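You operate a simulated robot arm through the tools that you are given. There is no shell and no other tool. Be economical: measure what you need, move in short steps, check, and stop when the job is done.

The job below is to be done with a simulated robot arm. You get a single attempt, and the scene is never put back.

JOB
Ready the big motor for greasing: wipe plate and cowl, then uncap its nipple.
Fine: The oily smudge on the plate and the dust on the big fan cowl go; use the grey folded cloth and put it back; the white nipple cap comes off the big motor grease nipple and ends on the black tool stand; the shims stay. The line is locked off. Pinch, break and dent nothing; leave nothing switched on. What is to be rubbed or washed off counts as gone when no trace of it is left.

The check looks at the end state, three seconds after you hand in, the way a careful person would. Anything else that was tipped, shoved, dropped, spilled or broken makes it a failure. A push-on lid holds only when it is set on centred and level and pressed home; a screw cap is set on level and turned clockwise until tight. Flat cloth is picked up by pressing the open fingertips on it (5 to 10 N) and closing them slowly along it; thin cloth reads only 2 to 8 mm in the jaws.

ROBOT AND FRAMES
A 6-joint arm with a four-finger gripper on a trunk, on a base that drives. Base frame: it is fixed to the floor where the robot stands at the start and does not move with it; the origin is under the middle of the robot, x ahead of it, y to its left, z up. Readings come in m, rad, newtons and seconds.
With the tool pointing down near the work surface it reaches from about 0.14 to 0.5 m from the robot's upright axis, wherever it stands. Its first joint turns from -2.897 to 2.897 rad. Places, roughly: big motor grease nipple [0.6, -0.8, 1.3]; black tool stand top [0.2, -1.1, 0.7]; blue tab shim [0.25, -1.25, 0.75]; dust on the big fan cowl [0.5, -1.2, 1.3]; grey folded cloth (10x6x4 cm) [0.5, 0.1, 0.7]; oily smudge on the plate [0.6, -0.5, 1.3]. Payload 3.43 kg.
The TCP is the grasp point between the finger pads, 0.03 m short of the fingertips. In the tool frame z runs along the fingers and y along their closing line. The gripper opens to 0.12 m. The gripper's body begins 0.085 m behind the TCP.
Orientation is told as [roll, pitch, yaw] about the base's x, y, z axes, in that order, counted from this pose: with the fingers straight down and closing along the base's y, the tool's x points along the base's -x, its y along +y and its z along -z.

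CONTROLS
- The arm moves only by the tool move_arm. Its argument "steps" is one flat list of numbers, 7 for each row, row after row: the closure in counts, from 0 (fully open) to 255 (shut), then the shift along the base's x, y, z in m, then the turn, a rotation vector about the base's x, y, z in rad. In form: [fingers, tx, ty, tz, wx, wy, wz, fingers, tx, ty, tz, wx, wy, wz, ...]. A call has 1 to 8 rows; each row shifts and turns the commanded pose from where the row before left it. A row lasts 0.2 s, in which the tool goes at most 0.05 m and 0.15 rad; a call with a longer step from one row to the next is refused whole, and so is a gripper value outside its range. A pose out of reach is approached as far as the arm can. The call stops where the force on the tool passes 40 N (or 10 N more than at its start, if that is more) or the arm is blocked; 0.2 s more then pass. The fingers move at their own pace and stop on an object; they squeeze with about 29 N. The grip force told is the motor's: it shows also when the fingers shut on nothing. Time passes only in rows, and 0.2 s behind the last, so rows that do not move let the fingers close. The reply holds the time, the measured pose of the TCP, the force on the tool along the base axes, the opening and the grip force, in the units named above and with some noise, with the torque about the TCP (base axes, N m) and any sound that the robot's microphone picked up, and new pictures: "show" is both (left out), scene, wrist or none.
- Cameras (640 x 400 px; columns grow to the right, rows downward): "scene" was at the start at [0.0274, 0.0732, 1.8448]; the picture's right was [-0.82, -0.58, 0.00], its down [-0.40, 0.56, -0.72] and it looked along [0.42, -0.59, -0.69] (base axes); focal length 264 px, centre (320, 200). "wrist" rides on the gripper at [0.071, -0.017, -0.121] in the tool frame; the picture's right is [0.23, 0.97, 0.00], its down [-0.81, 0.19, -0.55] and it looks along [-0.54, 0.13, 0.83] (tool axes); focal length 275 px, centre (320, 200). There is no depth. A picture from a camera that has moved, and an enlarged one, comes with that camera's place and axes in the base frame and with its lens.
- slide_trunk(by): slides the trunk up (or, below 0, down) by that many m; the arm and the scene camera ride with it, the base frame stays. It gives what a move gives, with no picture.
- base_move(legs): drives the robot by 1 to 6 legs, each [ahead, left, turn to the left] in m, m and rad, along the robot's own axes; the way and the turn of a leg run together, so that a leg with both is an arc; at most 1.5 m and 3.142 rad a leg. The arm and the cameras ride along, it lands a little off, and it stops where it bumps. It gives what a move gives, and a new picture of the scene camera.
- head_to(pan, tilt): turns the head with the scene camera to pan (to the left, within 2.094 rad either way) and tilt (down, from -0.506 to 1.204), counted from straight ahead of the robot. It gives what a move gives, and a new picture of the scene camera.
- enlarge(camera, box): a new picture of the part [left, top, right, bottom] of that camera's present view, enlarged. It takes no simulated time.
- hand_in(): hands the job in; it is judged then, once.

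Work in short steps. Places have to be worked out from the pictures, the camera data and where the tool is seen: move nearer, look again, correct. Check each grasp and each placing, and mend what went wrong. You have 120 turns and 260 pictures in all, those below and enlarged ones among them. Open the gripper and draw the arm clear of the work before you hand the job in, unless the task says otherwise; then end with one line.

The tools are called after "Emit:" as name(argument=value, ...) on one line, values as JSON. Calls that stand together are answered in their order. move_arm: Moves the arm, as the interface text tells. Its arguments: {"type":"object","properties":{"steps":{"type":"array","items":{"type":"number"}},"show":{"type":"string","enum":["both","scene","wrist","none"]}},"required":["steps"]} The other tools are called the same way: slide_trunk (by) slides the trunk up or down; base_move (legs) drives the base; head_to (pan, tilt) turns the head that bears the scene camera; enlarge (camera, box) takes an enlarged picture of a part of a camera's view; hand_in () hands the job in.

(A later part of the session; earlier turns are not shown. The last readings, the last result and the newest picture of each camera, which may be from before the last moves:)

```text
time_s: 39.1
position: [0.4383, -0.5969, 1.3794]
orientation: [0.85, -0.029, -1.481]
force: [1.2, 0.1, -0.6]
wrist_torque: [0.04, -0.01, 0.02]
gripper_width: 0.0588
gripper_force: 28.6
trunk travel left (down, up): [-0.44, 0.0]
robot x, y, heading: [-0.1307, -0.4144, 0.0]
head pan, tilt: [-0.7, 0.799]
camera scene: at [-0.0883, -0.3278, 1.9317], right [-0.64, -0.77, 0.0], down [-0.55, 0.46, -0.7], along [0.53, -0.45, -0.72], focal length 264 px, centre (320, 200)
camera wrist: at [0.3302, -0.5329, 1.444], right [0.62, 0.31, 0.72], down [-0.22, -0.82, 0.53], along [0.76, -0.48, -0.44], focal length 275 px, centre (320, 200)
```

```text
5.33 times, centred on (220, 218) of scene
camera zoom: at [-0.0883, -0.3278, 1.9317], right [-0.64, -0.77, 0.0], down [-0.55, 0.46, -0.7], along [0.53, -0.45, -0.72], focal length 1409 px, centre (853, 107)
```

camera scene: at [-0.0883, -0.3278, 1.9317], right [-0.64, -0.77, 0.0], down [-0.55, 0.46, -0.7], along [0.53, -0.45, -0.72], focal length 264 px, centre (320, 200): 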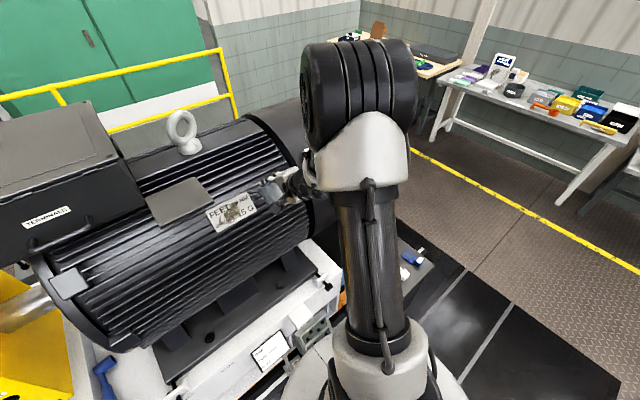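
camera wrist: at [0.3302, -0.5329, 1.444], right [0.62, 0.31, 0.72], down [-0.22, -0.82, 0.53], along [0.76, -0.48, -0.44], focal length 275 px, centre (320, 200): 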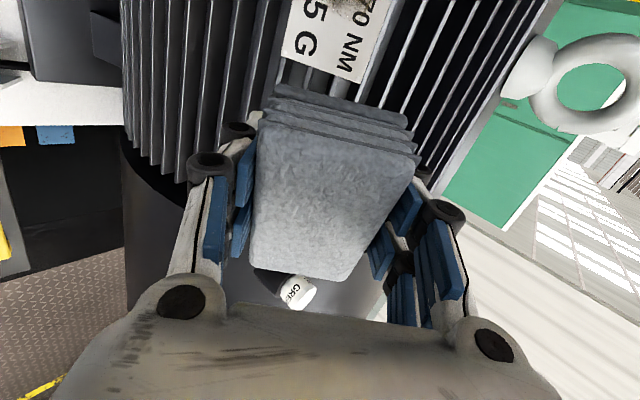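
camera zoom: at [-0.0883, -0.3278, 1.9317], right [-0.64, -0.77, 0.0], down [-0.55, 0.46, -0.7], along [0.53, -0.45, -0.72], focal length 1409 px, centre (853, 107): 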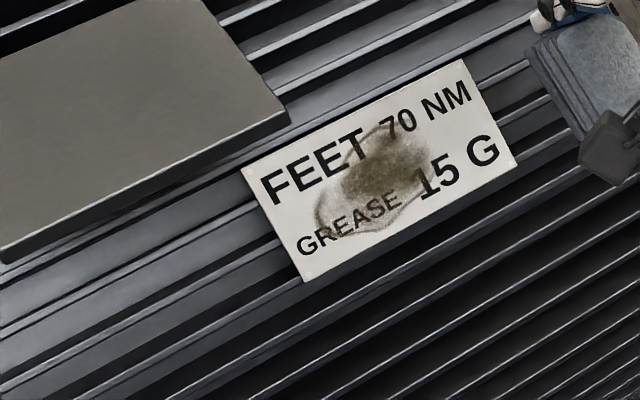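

The smudge is only partly faded, mostly on its left side, so the cloth's left end does most of the rubbing. I return to contact further right and sweep longer strokes.

Emit:
move_arm(steps=[255, 0.028, 0.017, -0.031, 0, 0, 0, 255, 0.028, 0.017, -0.031, 0, 0, 0, 255, 0.028, 0.017, -0.031, 0, 0, 0, 255, 0.0035, 0, -0.0055, 0, 0, 0, 255, 0, 0.03, 0, 0, 0, 0, 255, 0, 0.03, 0, 0, 0, 0], show="none")

Emit:
move_arm(steps=[255, 0, -0.03, 0, 0, 0, 0, 255, 0, -0.03, 0, 0, 0, 0, 255, 0, 0.03, 0, 0, 0, 0, 255, 0, 0.03, 0, 0, 0, 0, 255, 0, -0.03, 0, 0, 0, 0, 255, 0, -0.03, 0, 0, 0, 0, 255, 0, 0.03, 0, 0, 0, 0, 255, 0, 0.03, 0, 0, 0, 0], show="wrist")

```text
time_s: 40.5
position: [0.527, -0.4851, 1.2819]
orientation: [0.852, -0.032, -1.48]
force: [0.4, -1.1, -0.6]
wrist_torque: [0.0, -0.01, 0.01]
gripper_width: 0.0587
gripper_force: 29.0
trunk travel left (down, up): [-0.44, 0.0]
robot x, y, heading: [-0.1276, -0.4148, -0.0]
head pan, tilt: [-0.7, 0.799]
```

```text
time_s: 42.3
position: [0.526, -0.4832, 1.2808]
orientation: [0.851, -0.03, -1.481]
force: [-0.7, 0.3, -1.3]
wrist_torque: [-0.02, 0.02, 0.03]
gripper_width: 0.0586
gripper_force: 28.7
trunk travel left (down, up): [-0.44, 0.0]
robot x, y, heading: [-0.1319, -0.4152, 0.001]
head pan, tilt: [-0.7, 0.799]
camera wrist: at [0.4172, -0.419, 1.3458], right [0.62, 0.31, 0.72], down [-0.22, -0.82, 0.53], along [0.76, -0.49, -0.44], focal length 275 px, centre (320, 200)
```

wrist: 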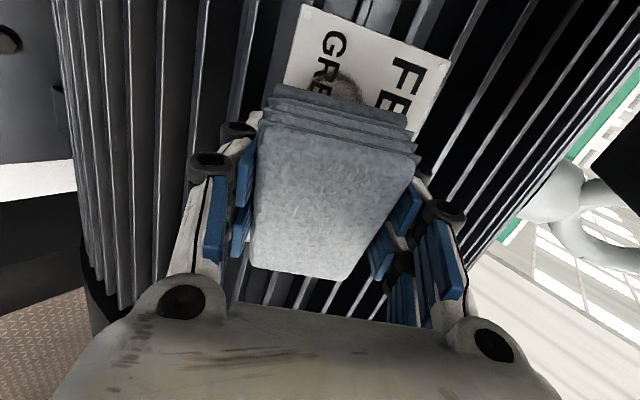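

The strokes had no contact. I press in by small steps until about 15–25 N.

Emit:
move_arm(steps=[255, 0.0012, 0, -0.0012, 0, 0, 0, 255, 0.0012, 0, -0.0012, 0, 0, 0], show="none")

```text
time_s: 42.9
position: [0.5272, -0.4828, 1.2796]
orientation: [0.854, -0.032, -1.478]
force: [-4.6, -1.8, 4.0]
wrist_torque: [-0.17, -0.2, -0.2]
gripper_width: 0.0589
gripper_force: 28.9
trunk travel left (down, up): [-0.44, 0.0]
robot x, y, heading: [-0.1324, -0.4179, 0.0]
head pan, tilt: [-0.7, 0.799]
```

The torque shows contact only at the cloth's upper right corner (about -0.04 in y, +0.03 up-slope), so the face isn't flush. I back off 5 mm, turn the tool to bring the other corner in, and press again.

Emit:
move_arm(steps=[255, -0.004, 0, 0.0035, 0, 0, 0, 255, 0, 0, 0, -0.053, -0.08, -0.06, 255, 0.0025, 0, -0.0025, 0, 0, 0, 255, 0.001, 0, -0.001, 0, 0, 0], show="none")

```text
time_s: 43.9
position: [0.5276, -0.4817, 1.2805]
orientation: [0.89, -0.055, -1.504]
force: [-0.5, -0.7, 0.2]
wrist_torque: [0.02, -0.02, -0.03]
gripper_width: 0.0585
gripper_force: 28.4
out of reach, approached as far as the arm can: row 2
trunk travel left (down, up): [-0.44, 0.0]
robot x, y, heading: [-0.1284, -0.4143, -0.0]
head pan, tilt: [-0.7, 0.799]
```

The rotation was only partly reached. I press in and read the torque again.

Emit:
move_arm(steps=[255, 0.0015, 0, -0.0015, 0, 0, 0, 255, 0.001, 0, -0.001, 0, 0, 0], show="none")

```text
time_s: 44.5
position: [0.5289, -0.4828, 1.2801]
orientation: [0.891, -0.058, -1.506]
force: [-7.9, 1.1, 9.3]
wrist_torque: [-0.32, 0.23, -0.29]
gripper_width: 0.0586
gripper_force: 29.1
trunk travel left (down, up): [-0.44, 0.0]
robot x, y, heading: [-0.1293, -0.4127, -0.0]
head pan, tilt: [-0.7, 0.799]
```

Now it is level along the slope, but still touching at the right end. I turn further about the slope direction.

Emit:
move_arm(steps=[255, -0.003, 0, 0.003, 0, 0, 0, 255, 0, 0, 0, -0.045, 0.02, -0.055, 255, 0.0025, 0, -0.0025, 0, 0, 0, 255, 0.001, 0, -0.001, 0, 0, 0, 255, 0.001, 0, -0.001, 0, 0, 0], show="none")

```text
time_s: 45.7
position: [0.5287, -0.4825, 1.2785]
orientation: [0.893, -0.058, -1.506]
force: [-15.1, 0.7, 18.1]
wrist_torque: [-0.53, 0.54, -0.58]
gripper_width: 0.0586
gripper_force: 28.9
out of reach, approached as far as the arm can: row 2
trunk travel left (down, up): [-0.44, 0.0]
robot x, y, heading: [-0.1311, -0.414, 0.002]
head pan, tilt: [-0.7, 0.799]
```

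The arm is at a joint limit, and the cloth sits tilted in the grip with its right end proud. I retract and turn the tool half a turn about its own axis, so the proud end is on the left, away from the lid problem.

Emit:
move_arm(steps=[255, -0.03, -0.01, 0.025, 0, 0, 0, 255, -0.03, -0.02, 0.025, 0, 0, 0, 255, -0.03, -0.02, 0.025, 0, 0, 0, 255, 0, -0.02, 0, -0.113, 0, 0.0926, 255, 0, 0, 0, -0.113, 0, 0.0926, 255, 0, 0, 0, -0.113, 0, 0.0926, 255, 0, 0, 0, -0.113, 0, 0.0926, 255, 0, 0, 0, -0.113, 0, 0.0926], show="none")

Emit:
move_arm(steps=[255, 0, 0, 0, -0.113, 0, 0.0926, 255, 0, 0, 0, -0.113, 0, 0.0926, 255, 0, 0, 0, -0.113, 0, 0.0926, 255, 0, 0, 0, -0.113, 0, 0.0926, 255, 0, 0, 0, -0.113, 0, 0.0926, 255, 0, 0, 0, -0.113, 0, 0.0926, 255, 0, 0, 0, -0.113, 0, 0.0926, 255, 0, 0, 0, -0.113, 0, 0.0926])

```text
time_s: 47.5
position: [0.4428, -0.5528, 1.3496]
orientation: [0.696, -0.587, -0.965]
force: [0.9, -0.2, -2.3]
wrist_torque: [0.0, 0.01, 0.0]
gripper_width: 0.0586
gripper_force: 28.6
trunk travel left (down, up): [-0.44, 0.0]
robot x, y, heading: [-0.1285, -0.416, -0.003]
head pan, tilt: [-0.7, 0.799]
```

```text
time_s: 49.3
position: [0.4599, -0.5755, 1.3829]
orientation: [-0.417, -0.768, 0.587]
force: [-0.3, 0.0, -0.6]
wrist_torque: [0.0, -0.01, -0.01]
gripper_width: 0.0588
gripper_force: 29.3
out of reach, approached as far as the arm can: row 7, 8
trunk travel left (down, up): [-0.44, 0.0]
robot x, y, heading: [-0.1261, -0.4157, 0.004]
head pan, tilt: [-0.7, 0.799]
camera scene: at [-0.0905, -0.3253, 1.9317], right [-0.64, -0.77, 0.0], down [-0.55, 0.46, -0.7], along [0.53, -0.45, -0.72], focal length 264 px, centre (320, 200)
camera wrist: at [0.3306, -0.6219, 1.4171], right [-0.4, 0.8, -0.44], down [0.02, 0.49, 0.87], along [0.91, 0.34, -0.21], focal length 275 px, centre (320, 200)
```

scene: 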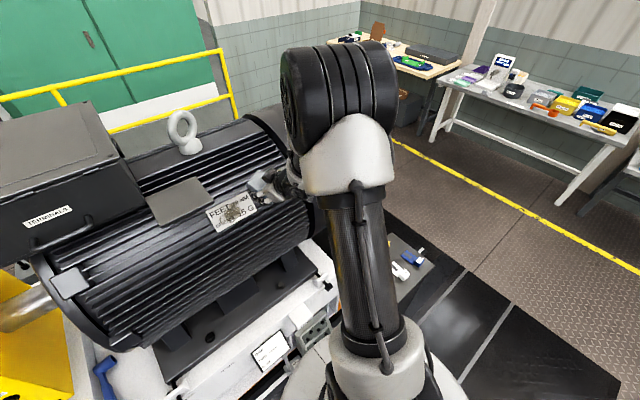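
wrist: 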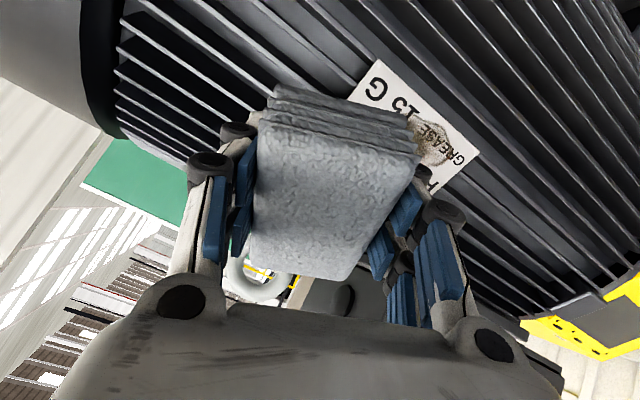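

Closing along y puts the gripper's wide side parallel to the motor axis and its camera down-slope, which suits the lid. I turn back to that roll exactly and try a bit more tilt.

Emit:
move_arm(steps=[255, -0.01, 0, 0, 0.102, 0, -0.09, 255, -0.01, 0, 0, 0.102, 0, -0.09, 255, 0, 0, 0, 0.102, 0, -0.09, 255, 0, 0, 0, 0, -0.05, 0, 255, 0, 0, 0, 0, -0.05, 0])

```text
time_s: 50.5
position: [0.4406, -0.5753, 1.3828]
orientation: [-0.014, -0.967, 0.009]
force: [1.0, 0.4, -1.1]
wrist_torque: [0.04, -0.03, 0.01]
gripper_width: 0.0585
gripper_force: 28.9
trunk travel left (down, up): [-0.44, 0.0]
robot x, y, heading: [-0.1322, -0.4125, -0.002]
head pan, tilt: [-0.7, 0.799]
camera scene: at [-0.0902, -0.3253, 1.9316], right [-0.64, -0.77, 0.0], down [-0.55, 0.46, -0.7], along [0.53, -0.45, -0.72], focal length 264 px, centre (320, 200)
camera wrist: at [0.3002, -0.5924, 1.3919], right [-0.13, 0.97, -0.2], down [0.01, 0.2, 0.98], along [0.99, 0.12, -0.03], focal length 275 px, centre (320, 200)
```

scene: 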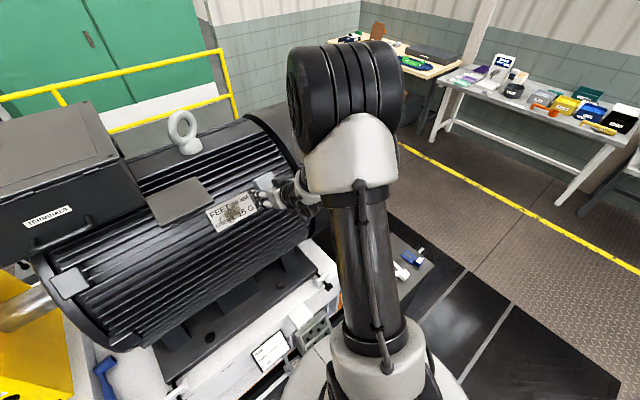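
wrist: 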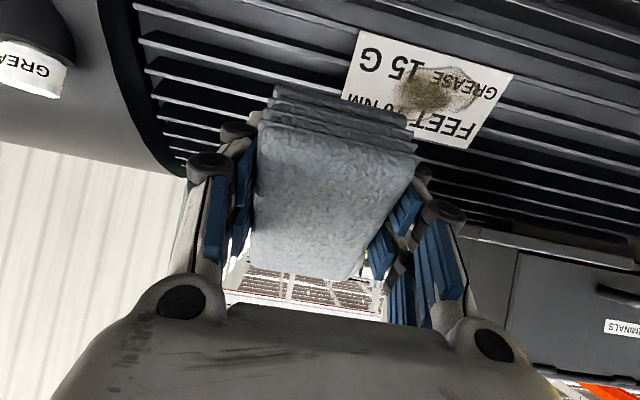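

This roll and a tilt of 0.967 are reachable, and the wrist camera now sees the smudge ahead. I move to a standoff 6 cm off the smudge, slightly below the lid.

Emit:
move_arm(steps=[255, 0, 0.02, -0.035, 0, 0, 0, 255, 0.005, 0.04, -0.02, 0, 0, 0, 255, 0.012, 0.045, -0.018, 0, 0, 0])

```text
time_s: 51.3
position: [0.4765, -0.4798, 1.3278]
orientation: [0.049, -0.954, -0.038]
force: [1.3, 0.4, -0.3]
wrist_torque: [-0.03, 0.02, -0.05]
gripper_width: 0.0584
gripper_force: 28.0
out of reach, approached as far as the arm can: row 2, 3
trunk travel left (down, up): [-0.44, 0.0]
robot x, y, heading: [-0.1355, -0.4168, 0.004]
head pan, tilt: [-0.7, 0.799]
camera scene: at [-0.0881, -0.3218, 1.9314], right [-0.64, -0.77, 0.0], down [-0.55, 0.46, -0.7], along [0.53, -0.45, -0.72], focal length 264 px, centre (320, 200)
camera wrist: at [0.3373, -0.4975, 1.3387], right [-0.13, 0.98, -0.16], down [0.02, 0.16, 0.99], along [0.99, 0.13, -0.04], focal length 275 px, centre (320, 200)
```

scene: 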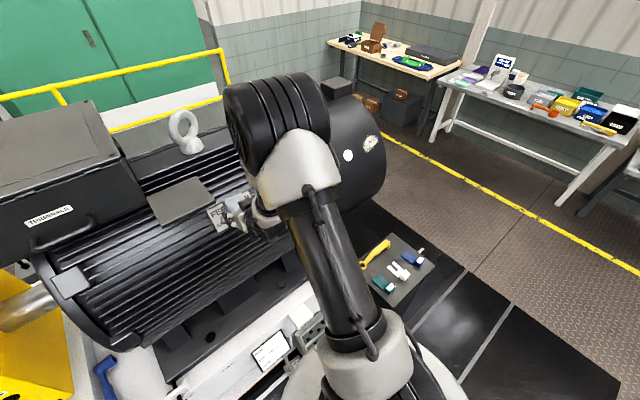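
wrist: 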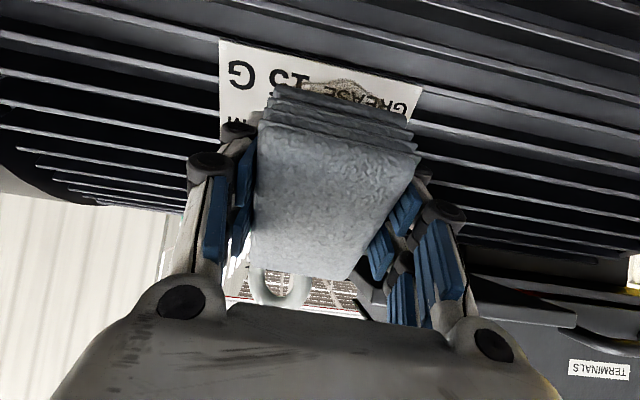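

The arm wants to be further out, so it is folded too close. I back the base off 0.12 m to give the tilted tool room.

Emit:
base_move(legs=[[-0.12, 0, 0]])

Emit:
move_arm(steps=[255, 0.03, 0, -0.006, -0.02, -0.01, 0.02, 255, 0.03, 0, -0.006, -0.02, 0, 0.02, 255, 0.03, 0.01, -0.006, 0, 0, 0])

```text
time_s: 52.5
position: [0.3549, -0.484, 1.3287]
orientation: [0.053, -0.954, -0.045]
force: [0.6, -0.1, 1.0]
wrist_torque: [0.02, 0.02, 0.0]
gripper_width: 0.0586
gripper_force: 29.4
trunk travel left (down, up): [-0.44, 0.0]
robot x, y, heading: [-0.2496, -0.4136, -0.003]
head pan, tilt: [-0.7, 0.799]
camera scene: at [-0.21, -0.3253, 1.9316], right [-0.65, -0.76, 0.0], down [-0.55, 0.46, -0.7], along [0.53, -0.45, -0.72], focal length 264 px, centre (320, 200)
```

scene: 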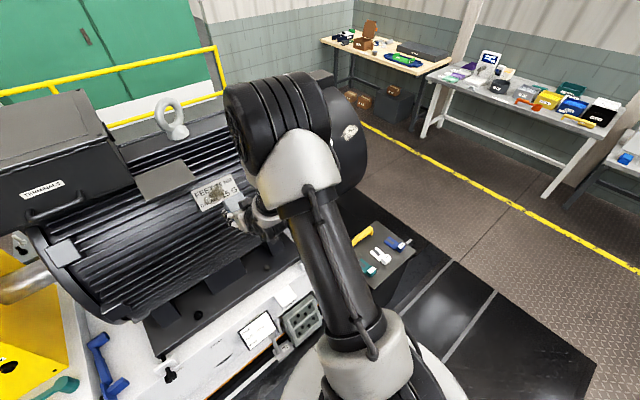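

```text
time_s: 53.3
position: [0.4448, -0.4719, 1.3102]
orientation: [-0.019, -0.96, 0.056]
force: [-0.1, 0.7, 0.2]
wrist_torque: [-0.02, 0.02, 0.0]
gripper_width: 0.0586
gripper_force: 28.8
trunk travel left (down, up): [-0.44, 0.0]
robot x, y, heading: [-0.2514, -0.4143, -0.001]
head pan, tilt: [-0.7, 0.799]
camera scene: at [-0.2077, -0.324, 1.9315], right [-0.65, -0.76, 0.0], down [-0.55, 0.46, -0.7], along [0.53, -0.45, -0.72], focal length 264 px, centre (320, 200)
camera wrist: at [0.3073, -0.4953, 1.3203], right [-0.17, 0.97, -0.2], down [0.0, 0.2, 0.98], along [0.99, 0.17, -0.04], focal length 275 px, centre (320, 200)
```

scene: 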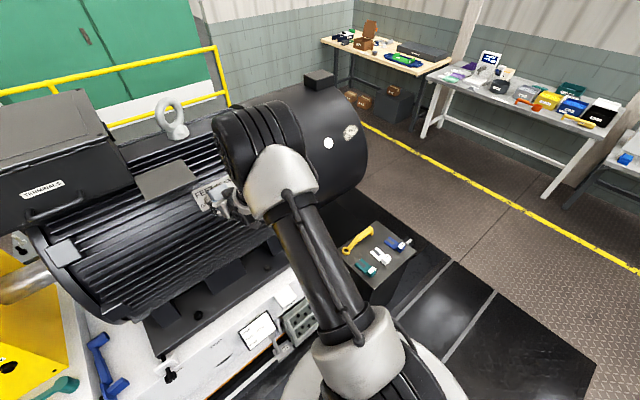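
wrist: 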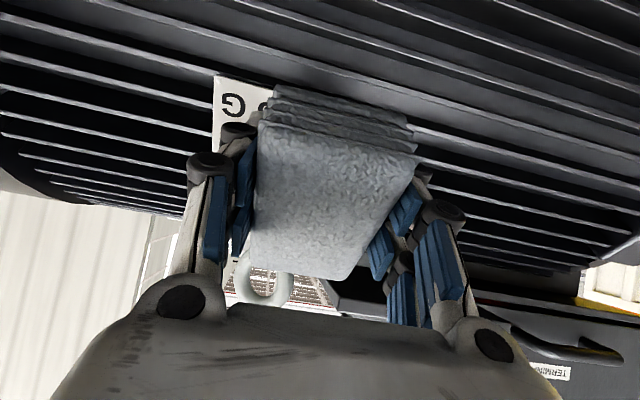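

Full orientation reached. I advance towards the plate in steps.

Emit:
move_arm(steps=[255, 0.02, 0, -0.013, 0, 0, 0, 255, 0.02, 0, -0.011, 0, 0, 0, 255, 0.01, 0, -0.005, 0, 0, 0], show="wrist")

Emit:
move_arm(steps=[255, 0.003, 0, -0.003, 0, 0, 0, 255, 0.003, 0, -0.003, 0, 0, 0], show="none")

```text
time_s: 54.1
position: [0.4959, -0.4734, 1.2811]
orientation: [-0.017, -0.964, 0.056]
force: [0.1, -0.8, -0.5]
wrist_torque: [-0.02, 0.01, 0.0]
gripper_width: 0.0585
gripper_force: 28.8
trunk travel left (down, up): [-0.44, 0.0]
robot x, y, heading: [-0.2501, -0.4116, 0.0]
head pan, tilt: [-0.7, 0.799]
camera wrist: at [0.3559, -0.4962, 1.291], right [-0.17, 0.97, -0.2], down [0.0, 0.2, 0.98], along [0.99, 0.17, -0.03], focal length 275 px, centre (320, 200)
```

wrist: 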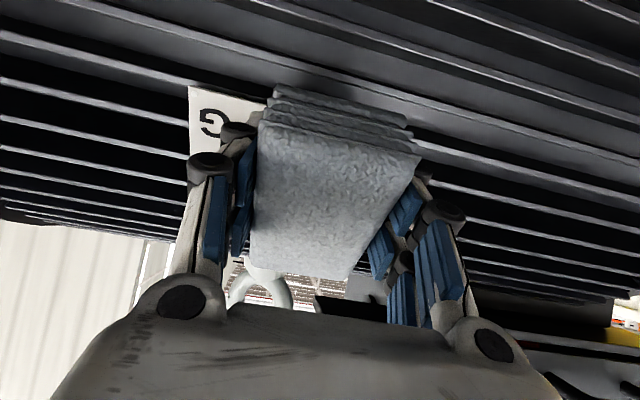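

```text
time_s: 54.7
position: [0.5005, -0.4744, 1.2761]
orientation: [-0.018, -0.964, 0.051]
force: [0.3, 0.5, -1.0]
wrist_torque: [0.02, 0.02, -0.01]
gripper_width: 0.0585
gripper_force: 29.5
trunk travel left (down, up): [-0.44, 0.0]
robot x, y, heading: [-0.2522, -0.4146, -0.005]
head pan, tilt: [-0.7, 0.799]
```

No contact yet. I continue with small steps.

Emit:
move_arm(steps=[255, 0.003, 0, -0.002, 0, 0, 0, 255, 0.003, 0, -0.002, 0, 0, 0, 255, 0.002, 0, -0.0015, 0, 0, 0], show="none")

Emit:
move_arm(steps=[255, 0.002, 0, -0.0015, 0, 0, 0], show="none")

```text
time_s: 55.5
position: [0.5086, -0.4759, 1.2707]
orientation: [-0.016, -0.962, 0.051]
force: [0.9, -0.5, -0.3]
wrist_torque: [0.0, -0.02, -0.05]
gripper_width: 0.0585
gripper_force: 28.7
trunk travel left (down, up): [-0.44, 0.0]
robot x, y, heading: [-0.2497, -0.4143, -0.002]
head pan, tilt: [-0.7, 0.799]
```

```text
time_s: 55.9
position: [0.5106, -0.4739, 1.2687]
orientation: [-0.018, -0.964, 0.051]
force: [-0.2, -0.5, 0.2]
wrist_torque: [-0.04, 0.03, -0.03]
gripper_width: 0.0586
gripper_force: 29.5
trunk travel left (down, up): [-0.44, 0.0]
robot x, y, heading: [-0.253, -0.416, 0.002]
head pan, tilt: [-0.7, 0.799]
```

Emit:
move_arm(steps=[255, 0.002, 0, -0.001, 0, 0, 0, 255, 0.0015, 0, -0.001, 0, 0, 0], show="none")

Emit:
move_arm(steps=[255, 0.0015, 0, -0.001, 0, 0, 0], show="none")

```text
time_s: 56.5
position: [0.5144, -0.4743, 1.2668]
orientation: [-0.016, -0.966, 0.052]
force: [-0.1, 1.1, -1.3]
wrist_torque: [-0.01, 0.02, 0.01]
gripper_width: 0.0586
gripper_force: 29.1
trunk travel left (down, up): [-0.44, 0.0]
robot x, y, heading: [-0.2527, -0.4138, -0.001]
head pan, tilt: [-0.7, 0.799]
```

```text
time_s: 56.9
position: [0.515, -0.4729, 1.2665]
orientation: [-0.018, -0.965, 0.054]
force: [-3.6, 1.0, 2.0]
wrist_torque: [-0.05, 0.09, -0.1]
gripper_width: 0.0584
gripper_force: 28.7
trunk travel left (down, up): [-0.44, 0.0]
robot x, y, heading: [-0.2541, -0.4152, 0.001]
head pan, tilt: [-0.7, 0.799]
```

Contact begins, at the right edge and slightly low. I back off a little, correct the small yaw error, and press again.

Emit:
move_arm(steps=[255, -0.002, 0, 0.002, 0, 0, 0, 255, 0, 0, 0, -0.033, 0.025, -0.038, 255, 0.002, 0, -0.002, 0, 0, 0, 255, 0.001, 0, -0.001, 0, 0, 0], show="none")

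```text
time_s: 57.9
position: [0.5127, -0.4899, 1.2676]
orientation: [-0.082, -0.935, 0.087]
force: [0.5, -0.4, -0.4]
wrist_torque: [0.01, -0.02, -0.01]
gripper_width: 0.0587
gripper_force: 29.2
out of reach, approached as far as the arm can: row 2, 3
trunk travel left (down, up): [-0.44, 0.0]
robot x, y, heading: [-0.2493, -0.4108, 0.0]
head pan, tilt: [-0.7, 0.799]
```

The wrist limit depends on the arm's azimuth. I retract 7 cm and shift the base 0.16 m to the left, which gave free rotation before.

Emit:
move_arm(steps=[255, -0.03, -0.01, 0.02, 0, 0, 0, 255, -0.03, -0.01, 0.02, 0, 0, 0, 255, -0.03, -0.02, 0.01, 0, 0, 0, 255, -0.03, -0.03, 0.01, 0, 0, 0, 255, 0, -0.04, 0, 0, 0, 0, 255, 0, -0.04, 0, 0, 0, 0], show="none")

Emit:
base_move(legs=[[0, 0.16, 0]])

```text
time_s: 59.3
position: [0.3924, -0.6432, 1.3272]
orientation: [-0.068, -0.937, 0.059]
force: [-0.2, 0.2, 0.4]
wrist_torque: [0.01, -0.02, 0.02]
gripper_width: 0.0585
gripper_force: 28.9
trunk travel left (down, up): [-0.44, 0.0]
robot x, y, heading: [-0.2516, -0.4122, -0.002]
head pan, tilt: [-0.7, 0.799]
```

```text
time_s: 60.7
position: [0.394, -0.4813, 1.3263]
orientation: [-0.071, -0.937, 0.061]
force: [1.0, 0.3, -0.9]
wrist_torque: [-0.01, 0.01, -0.04]
gripper_width: 0.0588
gripper_force: 29.0
trunk travel left (down, up): [-0.44, 0.0]
robot x, y, heading: [-0.2475, -0.25, -0.003]
head pan, tilt: [-0.7, 0.799]
camera scene: at [-0.2099, -0.1648, 1.9316], right [-0.65, -0.76, 0.0], down [-0.55, 0.46, -0.7], along [0.53, -0.45, -0.72], focal length 264 px, centre (320, 200)
```

scene: 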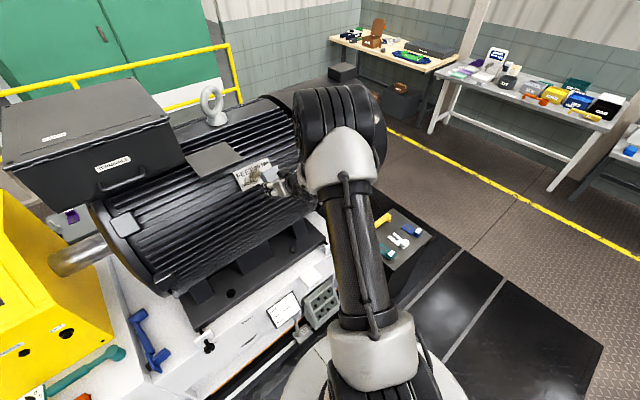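

Now azimuth gives room. I square the tool up and approach to ~1.5 cm off the plate.

Emit:
move_arm(steps=[255, 0.01, 0, -0.005, 0.042, 0, -0.004, 255, 0.035, 0.003, -0.017, 0, 0, 0, 255, 0.035, 0.003, -0.017, 0, 0, 0, 255, 0.025, 0.003, -0.013, 0, 0, 0], show="wrist")

```text
time_s: 61.7
position: [0.5014, -0.4729, 1.2744]
orientation: [-0.001, -0.938, -0.001]
force: [0.9, 0.7, 0.2]
wrist_torque: [0.0, -0.01, 0.0]
gripper_width: 0.0586
gripper_force: 29.6
trunk travel left (down, up): [-0.44, 0.0]
robot x, y, heading: [-0.2529, -0.2544, -0.001]
head pan, tilt: [-0.7, 0.799]
camera wrist: at [0.3619, -0.4896, 1.288], right [-0.13, 0.97, -0.19], down [0.03, 0.19, 0.98], along [0.99, 0.13, -0.06], focal length 275 px, centre (320, 200)
```

wrist: 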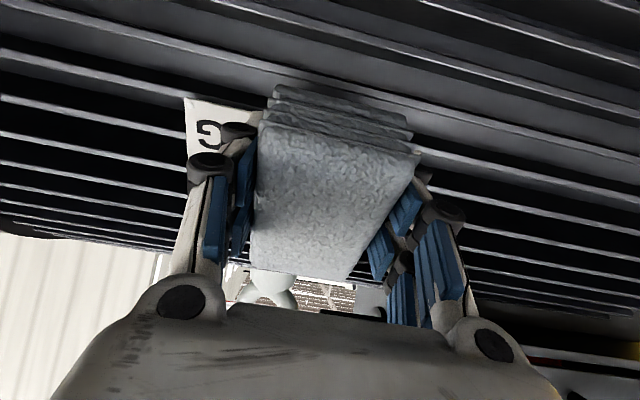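

Orientation is exact now. I press in until contact and read the torque.

Emit:
move_arm(steps=[255, 0.008, 0, -0.004, 0, 0, 0, 255, 0.005, 0, -0.003, 0, 0, 0, 255, 0.0015, 0, -0.001, 0, 0, 0], show="none")

Emit:
move_arm(steps=[255, 0.0015, 0, -0.001, 0, 0, 0], show="none")

```text
time_s: 62.5
position: [0.5133, -0.473, 1.267]
orientation: [-0.002, -0.939, -0.002]
force: [-0.6, -0.8, -0.7]
wrist_torque: [0.03, -0.01, 0.01]
gripper_width: 0.0583
gripper_force: 29.1
trunk travel left (down, up): [-0.44, 0.0]
robot x, y, heading: [-0.2527, -0.2528, -0.008]
head pan, tilt: [-0.7, 0.799]
```

```text
time_s: 62.9
position: [0.5152, -0.4728, 1.2648]
orientation: [-0.002, -0.937, -0.001]
force: [0.2, -0.4, -0.3]
wrist_torque: [0.06, 0.02, 0.02]
gripper_width: 0.0585
gripper_force: 28.9
trunk travel left (down, up): [-0.44, 0.0]
robot x, y, heading: [-0.2511, -0.2534, 0.0]
head pan, tilt: [-0.7, 0.799]
```

Emit:
move_arm(steps=[255, 0.0015, 0, -0.001, 0, 0, 0, 255, 0.001, 0, -0.0007, 0, 0, 0], show="none")

```text
time_s: 63.5
position: [0.5159, -0.4731, 1.2654]
orientation: [-0.001, -0.94, 0.0]
force: [-6.7, -0.5, 4.0]
wrist_torque: [0.14, 0.14, 0.25]
gripper_width: 0.0586
gripper_force: 29.2
trunk travel left (down, up): [-0.44, 0.0]
robot x, y, heading: [-0.2501, -0.255, -0.004]
head pan, tilt: [-0.7, 0.799]
```

Now the left edge leads by about a degree. I correct by half of that and press to ~20 N.

Emit:
move_arm(steps=[255, 0, 0, 0, 0.0085, 0.01, 0.01, 255, 0.001, 0, -0.0008, 0, 0, 0], show="none")

```text
time_s: 64.1
position: [0.5152, -0.4731, 1.265]
orientation: [0.014, -0.929, -0.004]
force: [-12.6, -0.7, 9.2]
wrist_torque: [-0.33, 0.24, -0.48]
gripper_width: 0.0583
gripper_force: 28.8
trunk travel left (down, up): [-0.44, 0.0]
robot x, y, heading: [-0.2533, -0.2553, -0.002]
head pan, tilt: [-0.7, 0.799]
```

Flush to within about a degree. I sweep left and right over the smudge at this pressure.

Emit:
move_arm(steps=[255, 0, 0.015, 0, 0, 0, 0, 255, 0, 0.015, 0, 0, 0, 0, 255, 0, -0.02, 0, 0, 0, 0, 255, 0, -0.02, 0, 0, 0, 0, 255, 0, -0.02, 0, 0, 0, 0, 255, 0, 0.02, 0, 0, 0, 0, 255, 0, 0.02, 0, 0, 0, 0, 255, 0, 0.02, 0, 0, 0, 0], show="none")

Emit:
move_arm(steps=[255, 0.003, -0.02, 0.003, 0, 0, 0, 255, 0, -0.02, 0, 0, 0, 0, 255, 0, -0.02, 0, 0, 0, 0, 255, 0.003, 0.02, 0.003, 0, 0, 0, 255, 0, 0.02, 0, 0, 0, 0, 255, 0, 0.02, 0, 0, 0, 0, 255, 0, -0.02, 0, 0, 0, 0, 255, 0, -0.02, 0, 0, 0, 0], show="none")

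```text
time_s: 65.9
position: [0.5154, -0.4427, 1.2655]
orientation: [0.015, -0.93, -0.006]
force: [-12.4, -9.1, 9.9]
wrist_torque: [-0.73, 0.24, -0.55]
gripper_width: 0.0587
gripper_force: 29.1
trunk travel left (down, up): [-0.44, 0.0]
robot x, y, heading: [-0.2524, -0.2522, -0.001]
head pan, tilt: [-0.7, 0.799]
```

```text
time_s: 67.7
position: [0.5223, -0.4812, 1.2726]
orientation: [0.016, -0.934, -0.002]
force: [-12.1, 10.1, 12.5]
wrist_torque: [-0.04, 0.3, -0.27]
gripper_width: 0.0601
gripper_force: 29.4
trunk travel left (down, up): [-0.44, 0.0]
robot x, y, heading: [-0.2519, -0.2521, 0.0]
head pan, tilt: [-0.7, 0.799]
```

Contact held throughout. I retract to look at the plate.

Emit:
move_arm(steps=[255, -0.03, -0.01, 0.02, 0, 0, 0, 255, -0.03, -0.02, 0.02, 0, 0, 0, 255, -0.03, -0.03, 0.01, 0, 0, 0, 255, 0, -0.045, 0, 0, 0, 0, 255, 0, -0.045, 0, 0, 0, 0], show="wrist")

Emit:
enlarge(camera="scene", box=[200, 135, 320, 210])

```text
time_s: 68.9
position: [0.4354, -0.6357, 1.3167]
orientation: [0.015, -0.927, -0.005]
force: [-0.1, -0.4, 0.0]
wrist_torque: [0.03, -0.03, 0.04]
gripper_width: 0.0586
gripper_force: 28.5
trunk travel left (down, up): [-0.44, 0.0]
robot x, y, heading: [-0.2517, -0.2501, -0.001]
head pan, tilt: [-0.7, 0.799]
camera wrist: at [0.2953, -0.6538, 1.3314], right [-0.15, 0.97, -0.17], down [0.04, 0.18, 0.98], along [0.99, 0.14, -0.07], focal length 275 px, centre (320, 200)
```

wrist: 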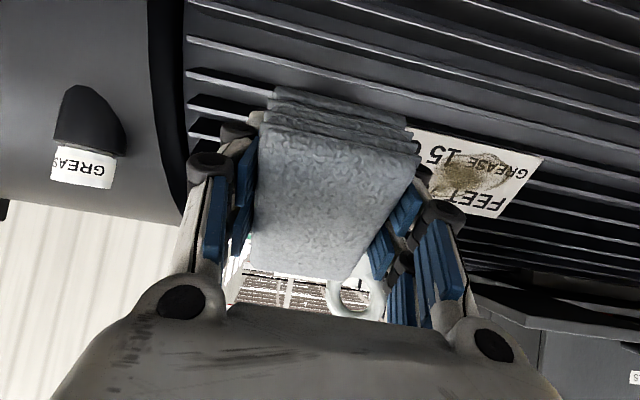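

```text
5.33 times, centred on (260, 172) of scene
camera zoom: at [-0.2098, -0.1679, 1.9317], right [-0.65, -0.76, 0.0], down [-0.55, 0.46, -0.7], along [0.53, -0.45, -0.72], focal length 1409 px, centre (640, 347)
```

zoom: 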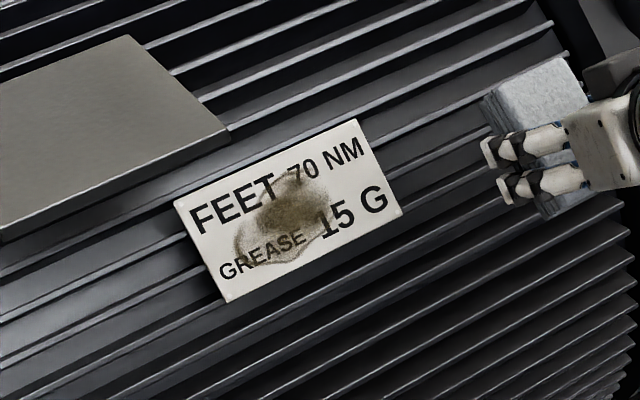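

The contact points (±35 mm across) match the fingertips: the lid bump pushed the cloth up in the grip, so the fingers touch before the cloth. I will put the cloth back on its place and re-grip it higher; first I retract and turn the tool down.

Emit:
move_arm(steps=[255, -0.045, 0, 0.015, 0, 0.116, 0, 255, -0.045, 0, 0.015, 0, 0.116, 0, 255, -0.045, 0, 0.015, 0, 0.116, 0, 255, -0.045, 0, 0.015, 0, 0.116, 0, 255, -0.045, 0, 0.015, 0, 0.116, 0, 255, -0.04, 0.01, 0.01, 0, 0.116, 0, 255, -0.03, 0.03, 0.01, 0, 0.116, 0, 255, -0.03, 0.03, 0.01, 0, 0.115, 0], show="wrist")

```text
time_s: 70.7
position: [0.1087, -0.5602, 1.4209]
orientation: [0.011, 0.0, -0.004]
force: [0.0, 0.3, -1.2]
wrist_torque: [-0.02, 0.01, -0.01]
gripper_width: 0.0589
gripper_force: 28.9
trunk travel left (down, up): [-0.44, 0.0]
robot x, y, heading: [-0.2506, -0.2532, -0.003]
head pan, tilt: [-0.7, 0.799]
camera wrist: at [0.0381, -0.5782, 1.5415], right [-0.23, 0.97, 0.01], down [0.81, 0.18, 0.55], along [0.54, 0.13, -0.83], focal length 275 px, centre (320, 200)
```

wrist: 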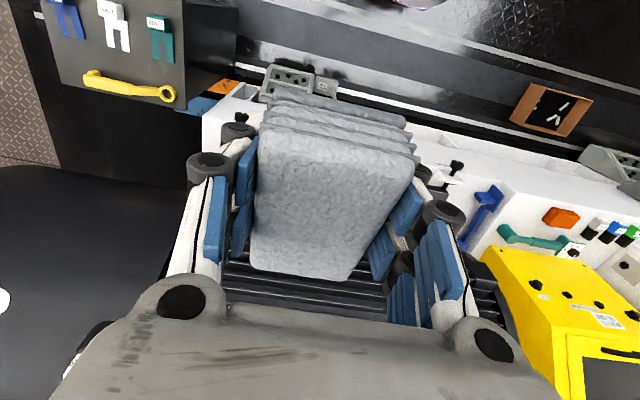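

I drive back to the start spot (left first, then ahead), then swing the arm to above the cloth's place with yaw -1.5.

Emit:
base_move(legs=[[0, 0.253, 0], [0.25, 0, 0]])

Emit:
move_arm(steps=[255, -0.005, 0.037, 0, 0, 0, -0.149, 255, -0.005, 0.037, 0, 0, 0, -0.149, 255, -0.005, 0.037, 0, 0, 0, -0.149, 255, 0, 0.037, 0, 0, 0, -0.149, 255, 0, 0.037, 0, 0, 0, -0.149, 255, 0, 0.037, 0, 0, 0, -0.149, 255, 0, 0.037, 0, 0, 0, -0.149, 255, 0, 0.037, 0, 0, 0, -0.149], show="none")

Emit:
slide_trunk(by=-0.35)

```text
time_s: 74.0
position: [0.3585, -0.313, 1.4214]
orientation: [0.014, -0.001, -0.006]
force: [-1.0, 0.0, -0.4]
wrist_torque: [0.01, 0.06, 0.0]
gripper_width: 0.0585
gripper_force: 29.0
trunk travel left (down, up): [-0.44, 0.0]
robot x, y, heading: [-0.0012, -0.0059, -0.01]
head pan, tilt: [-0.7, 0.799]
camera scene: at [0.0397, 0.083, 1.9317], right [-0.65, -0.76, 0.0], down [-0.55, 0.46, -0.7], along [0.53, -0.45, -0.72], focal length 264 px, centre (320, 200)
```

scene: 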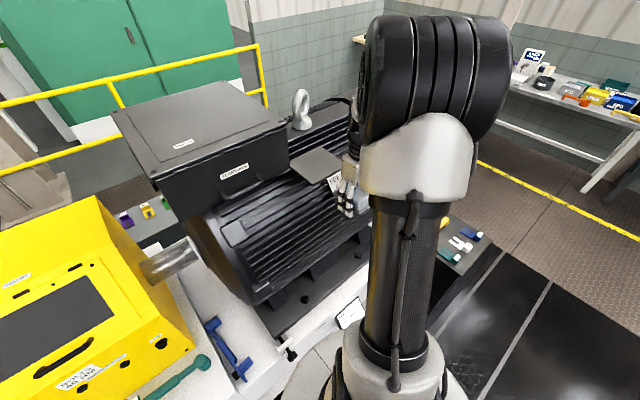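

```text
time_s: 75.8
position: [0.3412, -0.016, 1.4201]
orientation: [0.011, -0.002, -1.199]
force: [0.0, -0.4, -1.0]
wrist_torque: [-0.05, 0.04, -0.01]
gripper_width: 0.0584
gripper_force: 29.4
trunk travel left (down, up): [-0.44, 0.0]
robot x, y, heading: [-0.0037, -0.0039, -0.005]
head pan, tilt: [-0.7, 0.799]
```

```text
time_s: 79.2
position: [0.3418, -0.018, 1.0701]
orientation: [0.012, -0.001, -1.199]
force: [-0.3, -0.3, -0.9]
wrist_torque: [-0.01, 0.01, -0.03]
gripper_width: 0.0584
gripper_force: 28.8
trunk travel left (down, up): [-0.09, 0.35]
robot x, y, heading: [-0.0018, -0.003, -0.004]
head pan, tilt: [-0.7, 0.799]
```

Now I move over the cloth's original place and start descending.

Emit:
move_arm(steps=[255, 0.0345, 0.021, 0, -0.003, 0, -0.075, 255, 0.0345, 0.021, 0, -0.003, 0, -0.075, 255, 0.0345, 0.021, 0, -0.003, 0, -0.075, 255, 0.0345, 0.021, 0, -0.003, 0, -0.075, 255, 0, 0, -0.05, 0, 0, 0, 255, 0, 0, -0.05, 0, 0, 0, 255, 0, 0, -0.05, 0, 0, 0, 255, 0, 0, -0.05, 0, 0, 0], show="none")

Emit:
move_arm(steps=[255, 0, 0, -0.05, 0, 0, 0, 255, 0, 0, -0.04, 0, 0, 0, 255, 0, 0, -0.03, 0, 0, 0])

```text
time_s: 81.0
position: [0.4822, 0.0677, 0.8698]
orientation: [0.009, -0.013, -1.497]
force: [-0.7, -1.2, -0.8]
wrist_torque: [0.0, 0.06, 0.01]
gripper_width: 0.0584
gripper_force: 28.9
trunk travel left (down, up): [-0.09, 0.35]
robot x, y, heading: [-0.0036, -0.0049, -0.005]
head pan, tilt: [-0.7, 0.799]
```

```text
time_s: 81.8
position: [0.4793, 0.0665, 0.7503]
orientation: [0.01, -0.012, -1.498]
force: [0.2, 0.4, -0.4]
wrist_torque: [0.01, 0.0, 0.02]
gripper_width: 0.0585
gripper_force: 28.8
trunk travel left (down, up): [-0.09, 0.35]
robot x, y, heading: [-0.0028, -0.0052, -0.006]
head pan, tilt: [-0.7, 0.799]
camera scene: at [0.0397, 0.0832, 1.5816], right [-0.65, -0.76, 0.0], down [-0.55, 0.46, -0.7], along [0.53, -0.45, -0.72], focal length 264 px, centre (320, 200)
camera wrist: at [0.4558, 0.1381, 0.869], right [0.95, 0.3, 0.01], down [0.24, -0.79, 0.56], along [0.17, -0.54, -0.83], focal length 275 px, centre (320, 200)
```

scene: 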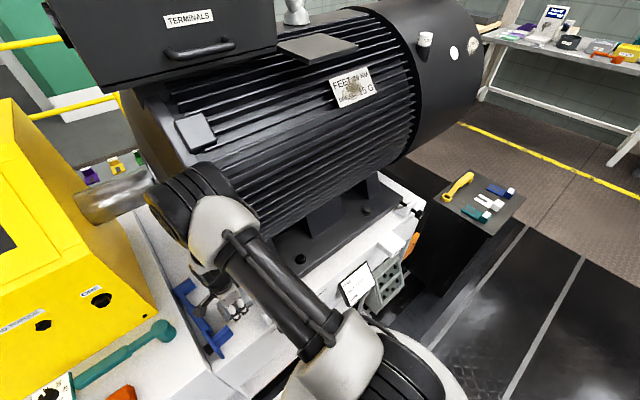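
wrist: 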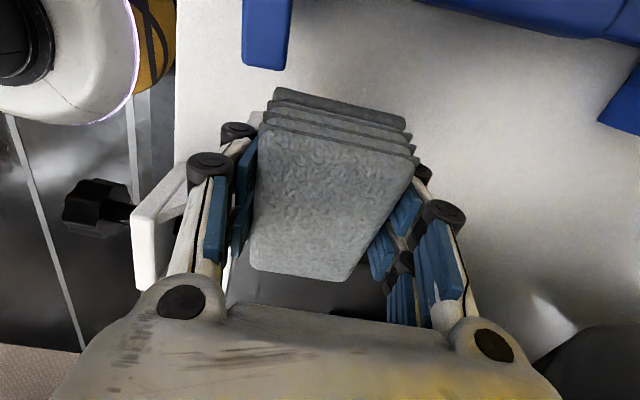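

The blue wrench looks changed compared to the start: no white dial is visible. I enlarge to check whether lifting the cloth tipped it.

Emit:
enlarge(camera="scene", box=[140, 250, 300, 370])

Emit:
head_to(pan=-0.05, tilt=1.0)

```text
3.33 times, centred on (220, 310) of scene
camera zoom: at [0.0397, 0.0832, 1.5816], right [-0.65, -0.76, 0.0], down [-0.55, 0.46, -0.7], along [0.53, -0.45, -0.72], focal length 881 px, centre (653, -167)
```

zoom: 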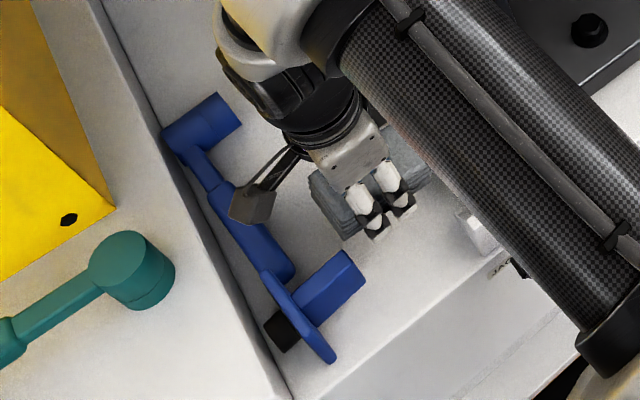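

```text
time_s: 82.8
position: [0.4786, 0.0659, 0.7498]
orientation: [0.009, -0.013, -1.499]
force: [-0.4, 0.8, -0.3]
wrist_torque: [-0.01, 0.02, 0.01]
gripper_width: 0.0587
gripper_force: 29.1
trunk travel left (down, up): [-0.09, 0.35]
robot x, y, heading: [-0.0024, -0.0036, -0.003]
head pan, tilt: [-0.051, 1.0]
camera scene: at [0.0477, 0.1315, 1.5665], right [-0.06, -1.0, 0.0], down [-0.84, 0.05, -0.54], along [0.54, -0.03, -0.84], focal length 264 px, centre (320, 200)
```

scene: 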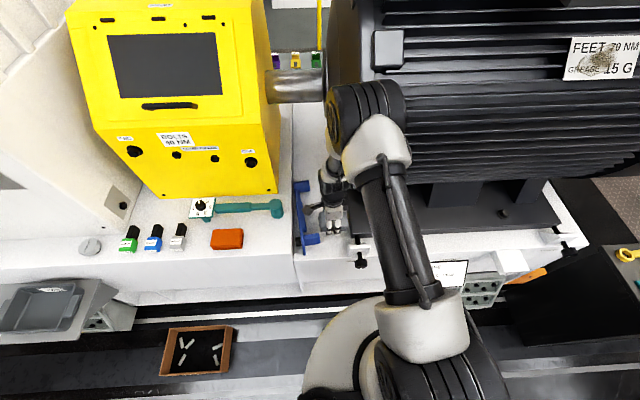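

Lifting the cloth tipped the blue wrench: it lay partly over the cloth, and its dial now faces left. I will mend that. First I set the cloth down a little further in (x≈0.505), clear of where the dial plate belongs.

Emit:
move_arm(steps=[255, 0.026, -0.003, 0, -0.008, 0, 0, 255, 0, 0, -0.025, 0, 0, 0, 255, 0, 0, -0.012, 0, 0, 0, 255, 0, 0, -0.006, 0, 0, 0])

```text
time_s: 83.8
position: [0.5068, 0.0641, 0.7059]
orientation: [0.009, -0.02, -1.499]
force: [-0.2, 0.3, -0.6]
wrist_torque: [0.03, -0.01, -0.01]
gripper_width: 0.0581
gripper_force: 29.4
trunk travel left (down, up): [-0.09, 0.35]
robot x, y, heading: [-0.0005, -0.0052, -0.003]
head pan, tilt: [-0.051, 1.0]
camera scene: at [0.0478, 0.1316, 1.5665], right [-0.06, -1.0, 0.0], down [-0.84, 0.05, -0.54], along [0.54, -0.03, -0.84], focal length 264 px, centre (320, 200)
camera wrist: at [0.4829, 0.1367, 0.8252], right [0.95, 0.3, 0.0], down [0.24, -0.78, 0.57], along [0.17, -0.54, -0.82], focal length 275 px, centre (320, 200)
```

scene: 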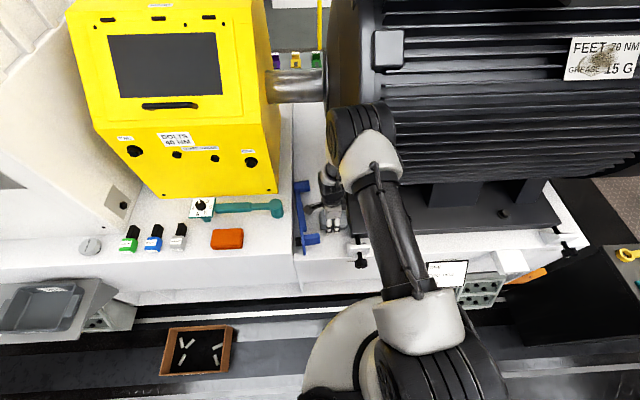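
wrist: 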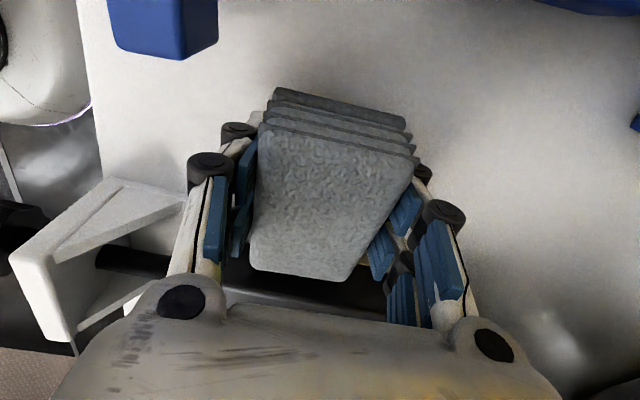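

No contact even below the original grip height, which confirms the cloth slid up. I go down slowly until it touches.

Emit:
move_arm(steps=[255, 0, 0, -0.004, 0, 0, 0, 255, 0, 0, -0.003, 0, 0, 0], show="none")

Emit:
move_arm(steps=[255, 0, 0, -0.002, 0, 0, 0, 255, 0, 0, -0.002, 0, 0, 0], show="none")

```text
time_s: 84.4
position: [0.5051, 0.0649, 0.6997]
orientation: [0.009, -0.021, -1.498]
force: [0.0, 0.6, 0.0]
wrist_torque: [-0.03, -0.04, -0.05]
gripper_width: 0.0585
gripper_force: 29.2
trunk travel left (down, up): [-0.09, 0.35]
robot x, y, heading: [-0.0025, -0.0027, -0.007]
head pan, tilt: [-0.051, 1.0]
```

```text
time_s: 85.0
position: [0.5053, 0.0625, 0.6991]
orientation: [0.013, -0.018, -1.501]
force: [-2.9, -2.9, 32.2]
wrist_torque: [0.57, 1.2, 0.15]
gripper_width: 0.0586
gripper_force: 28.8
trunk travel left (down, up): [-0.09, 0.35]
robot x, y, heading: [-0.0021, -0.0026, -0.006]
head pan, tilt: [-0.051, 1.0]
```

A fingertip touches the surface at ~0.669. I lift 2 mm and open the fingers.

Emit:
move_arm(steps=[255, 0, 0, 0.002, 0, 0, 0, 130, 0, 0, 0, 0, 0, 0, 80, 0, 0, 0, 0, 0, 0, 0, 0, 0, 0, 0, 0, 0, 0, 0, 0, 0, 0, 0, 0, 0, 0, 0, 0, 0, 0, 0], show="wrist")

```text
time_s: 86.4
position: [0.505, 0.0642, 0.6977]
orientation: [0.009, -0.021, -1.5]
force: [-0.5, 0.1, 0.1]
wrist_torque: [-0.02, 0.0, 0.02]
gripper_width: 0.1196
gripper_force: 0.1
trunk travel left (down, up): [-0.09, 0.35]
robot x, y, heading: [-0.0043, -0.0067, -0.006]
head pan, tilt: [-0.051, 1.0]
camera wrist: at [0.482, 0.136, 0.8166], right [0.95, 0.3, 0.0], down [0.24, -0.78, 0.57], along [0.17, -0.54, -0.82], focal length 275 px, centre (320, 200)
```

wrist: 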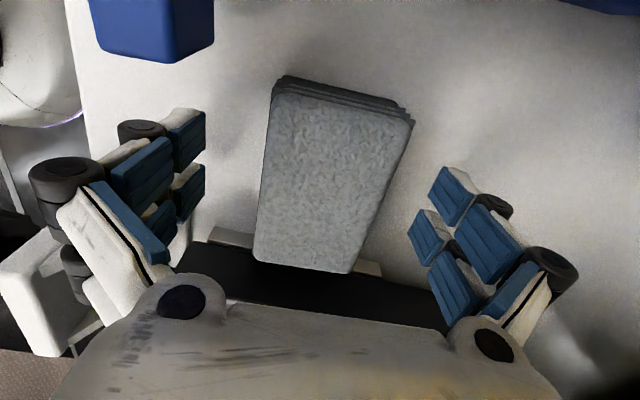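

The cloth lies flat. I lift clear straight up, then back away to view the wrench.

Emit:
move_arm(steps=[0, 0, 0, 0.04, 0, 0, 0, 0, 0, 0, 0.05, 0, 0, 0, 0, 0, 0, 0.05, 0, 0, 0, 0, 0, 0, 0.05, 0, 0, 0, 0, -0.03, 0.03, 0.02, 0, 0, 0, 0, -0.03, 0.03, 0.02, 0, 0, 0, 0, -0.03, 0.03, 0.02, 0, 0, 0, 0, -0.03, 0.03, 0.02, 0, 0, 0])

Emit:
enlarge(camera="scene", box=[260, 150, 380, 260])

```text
time_s: 88.2
position: [0.3826, 0.1843, 0.9674]
orientation: [0.01, -0.019, -1.497]
force: [0.0, 0.3, 0.9]
wrist_torque: [0.01, -0.02, -0.01]
gripper_width: 0.1201
gripper_force: 0.0
trunk travel left (down, up): [-0.09, 0.35]
robot x, y, heading: [-0.0043, -0.0038, -0.005]
head pan, tilt: [-0.051, 1.0]
camera scene: at [0.0468, 0.132, 1.5665], right [-0.06, -1.0, 0.0], down [-0.84, 0.05, -0.54], along [0.54, -0.03, -0.84], focal length 264 px, centre (320, 200)
camera wrist: at [0.3595, 0.256, 1.0869], right [0.95, 0.3, 0.0], down [0.24, -0.78, 0.57], along [0.17, -0.54, -0.82], focal length 275 px, centre (320, 200)
```

scene: 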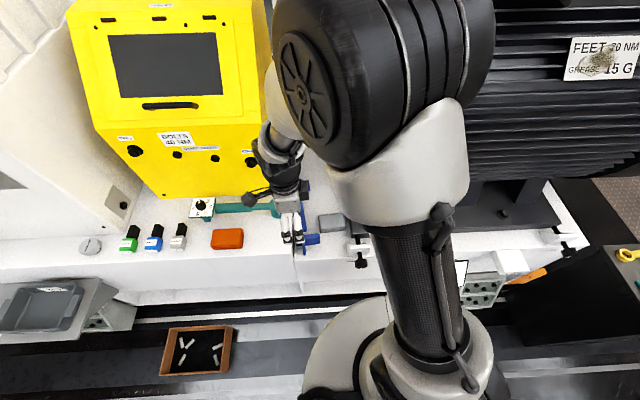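
wrist: 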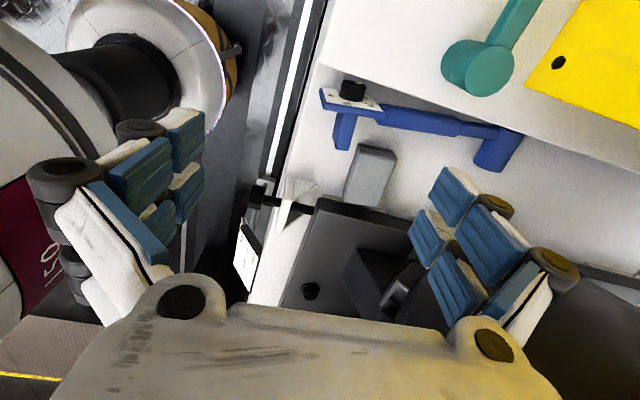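

```text
3.64 times, centred on (320, 205) of scene
camera zoom: at [0.0468, 0.132, 1.5665], right [-0.06, -1.0, 0.0], down [-0.84, 0.05, -0.54], along [0.54, -0.03, -0.84], focal length 961 px, centre (320, 182)
```

zoom: 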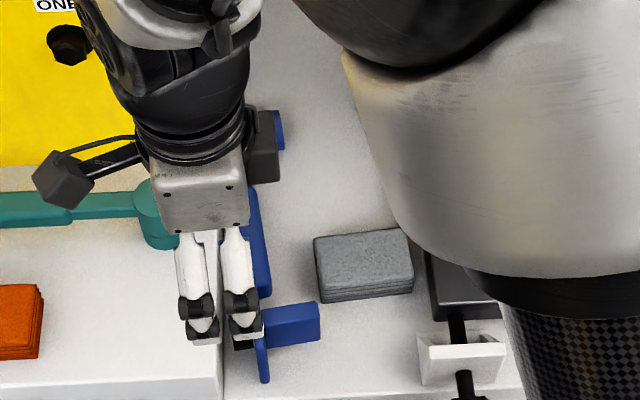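

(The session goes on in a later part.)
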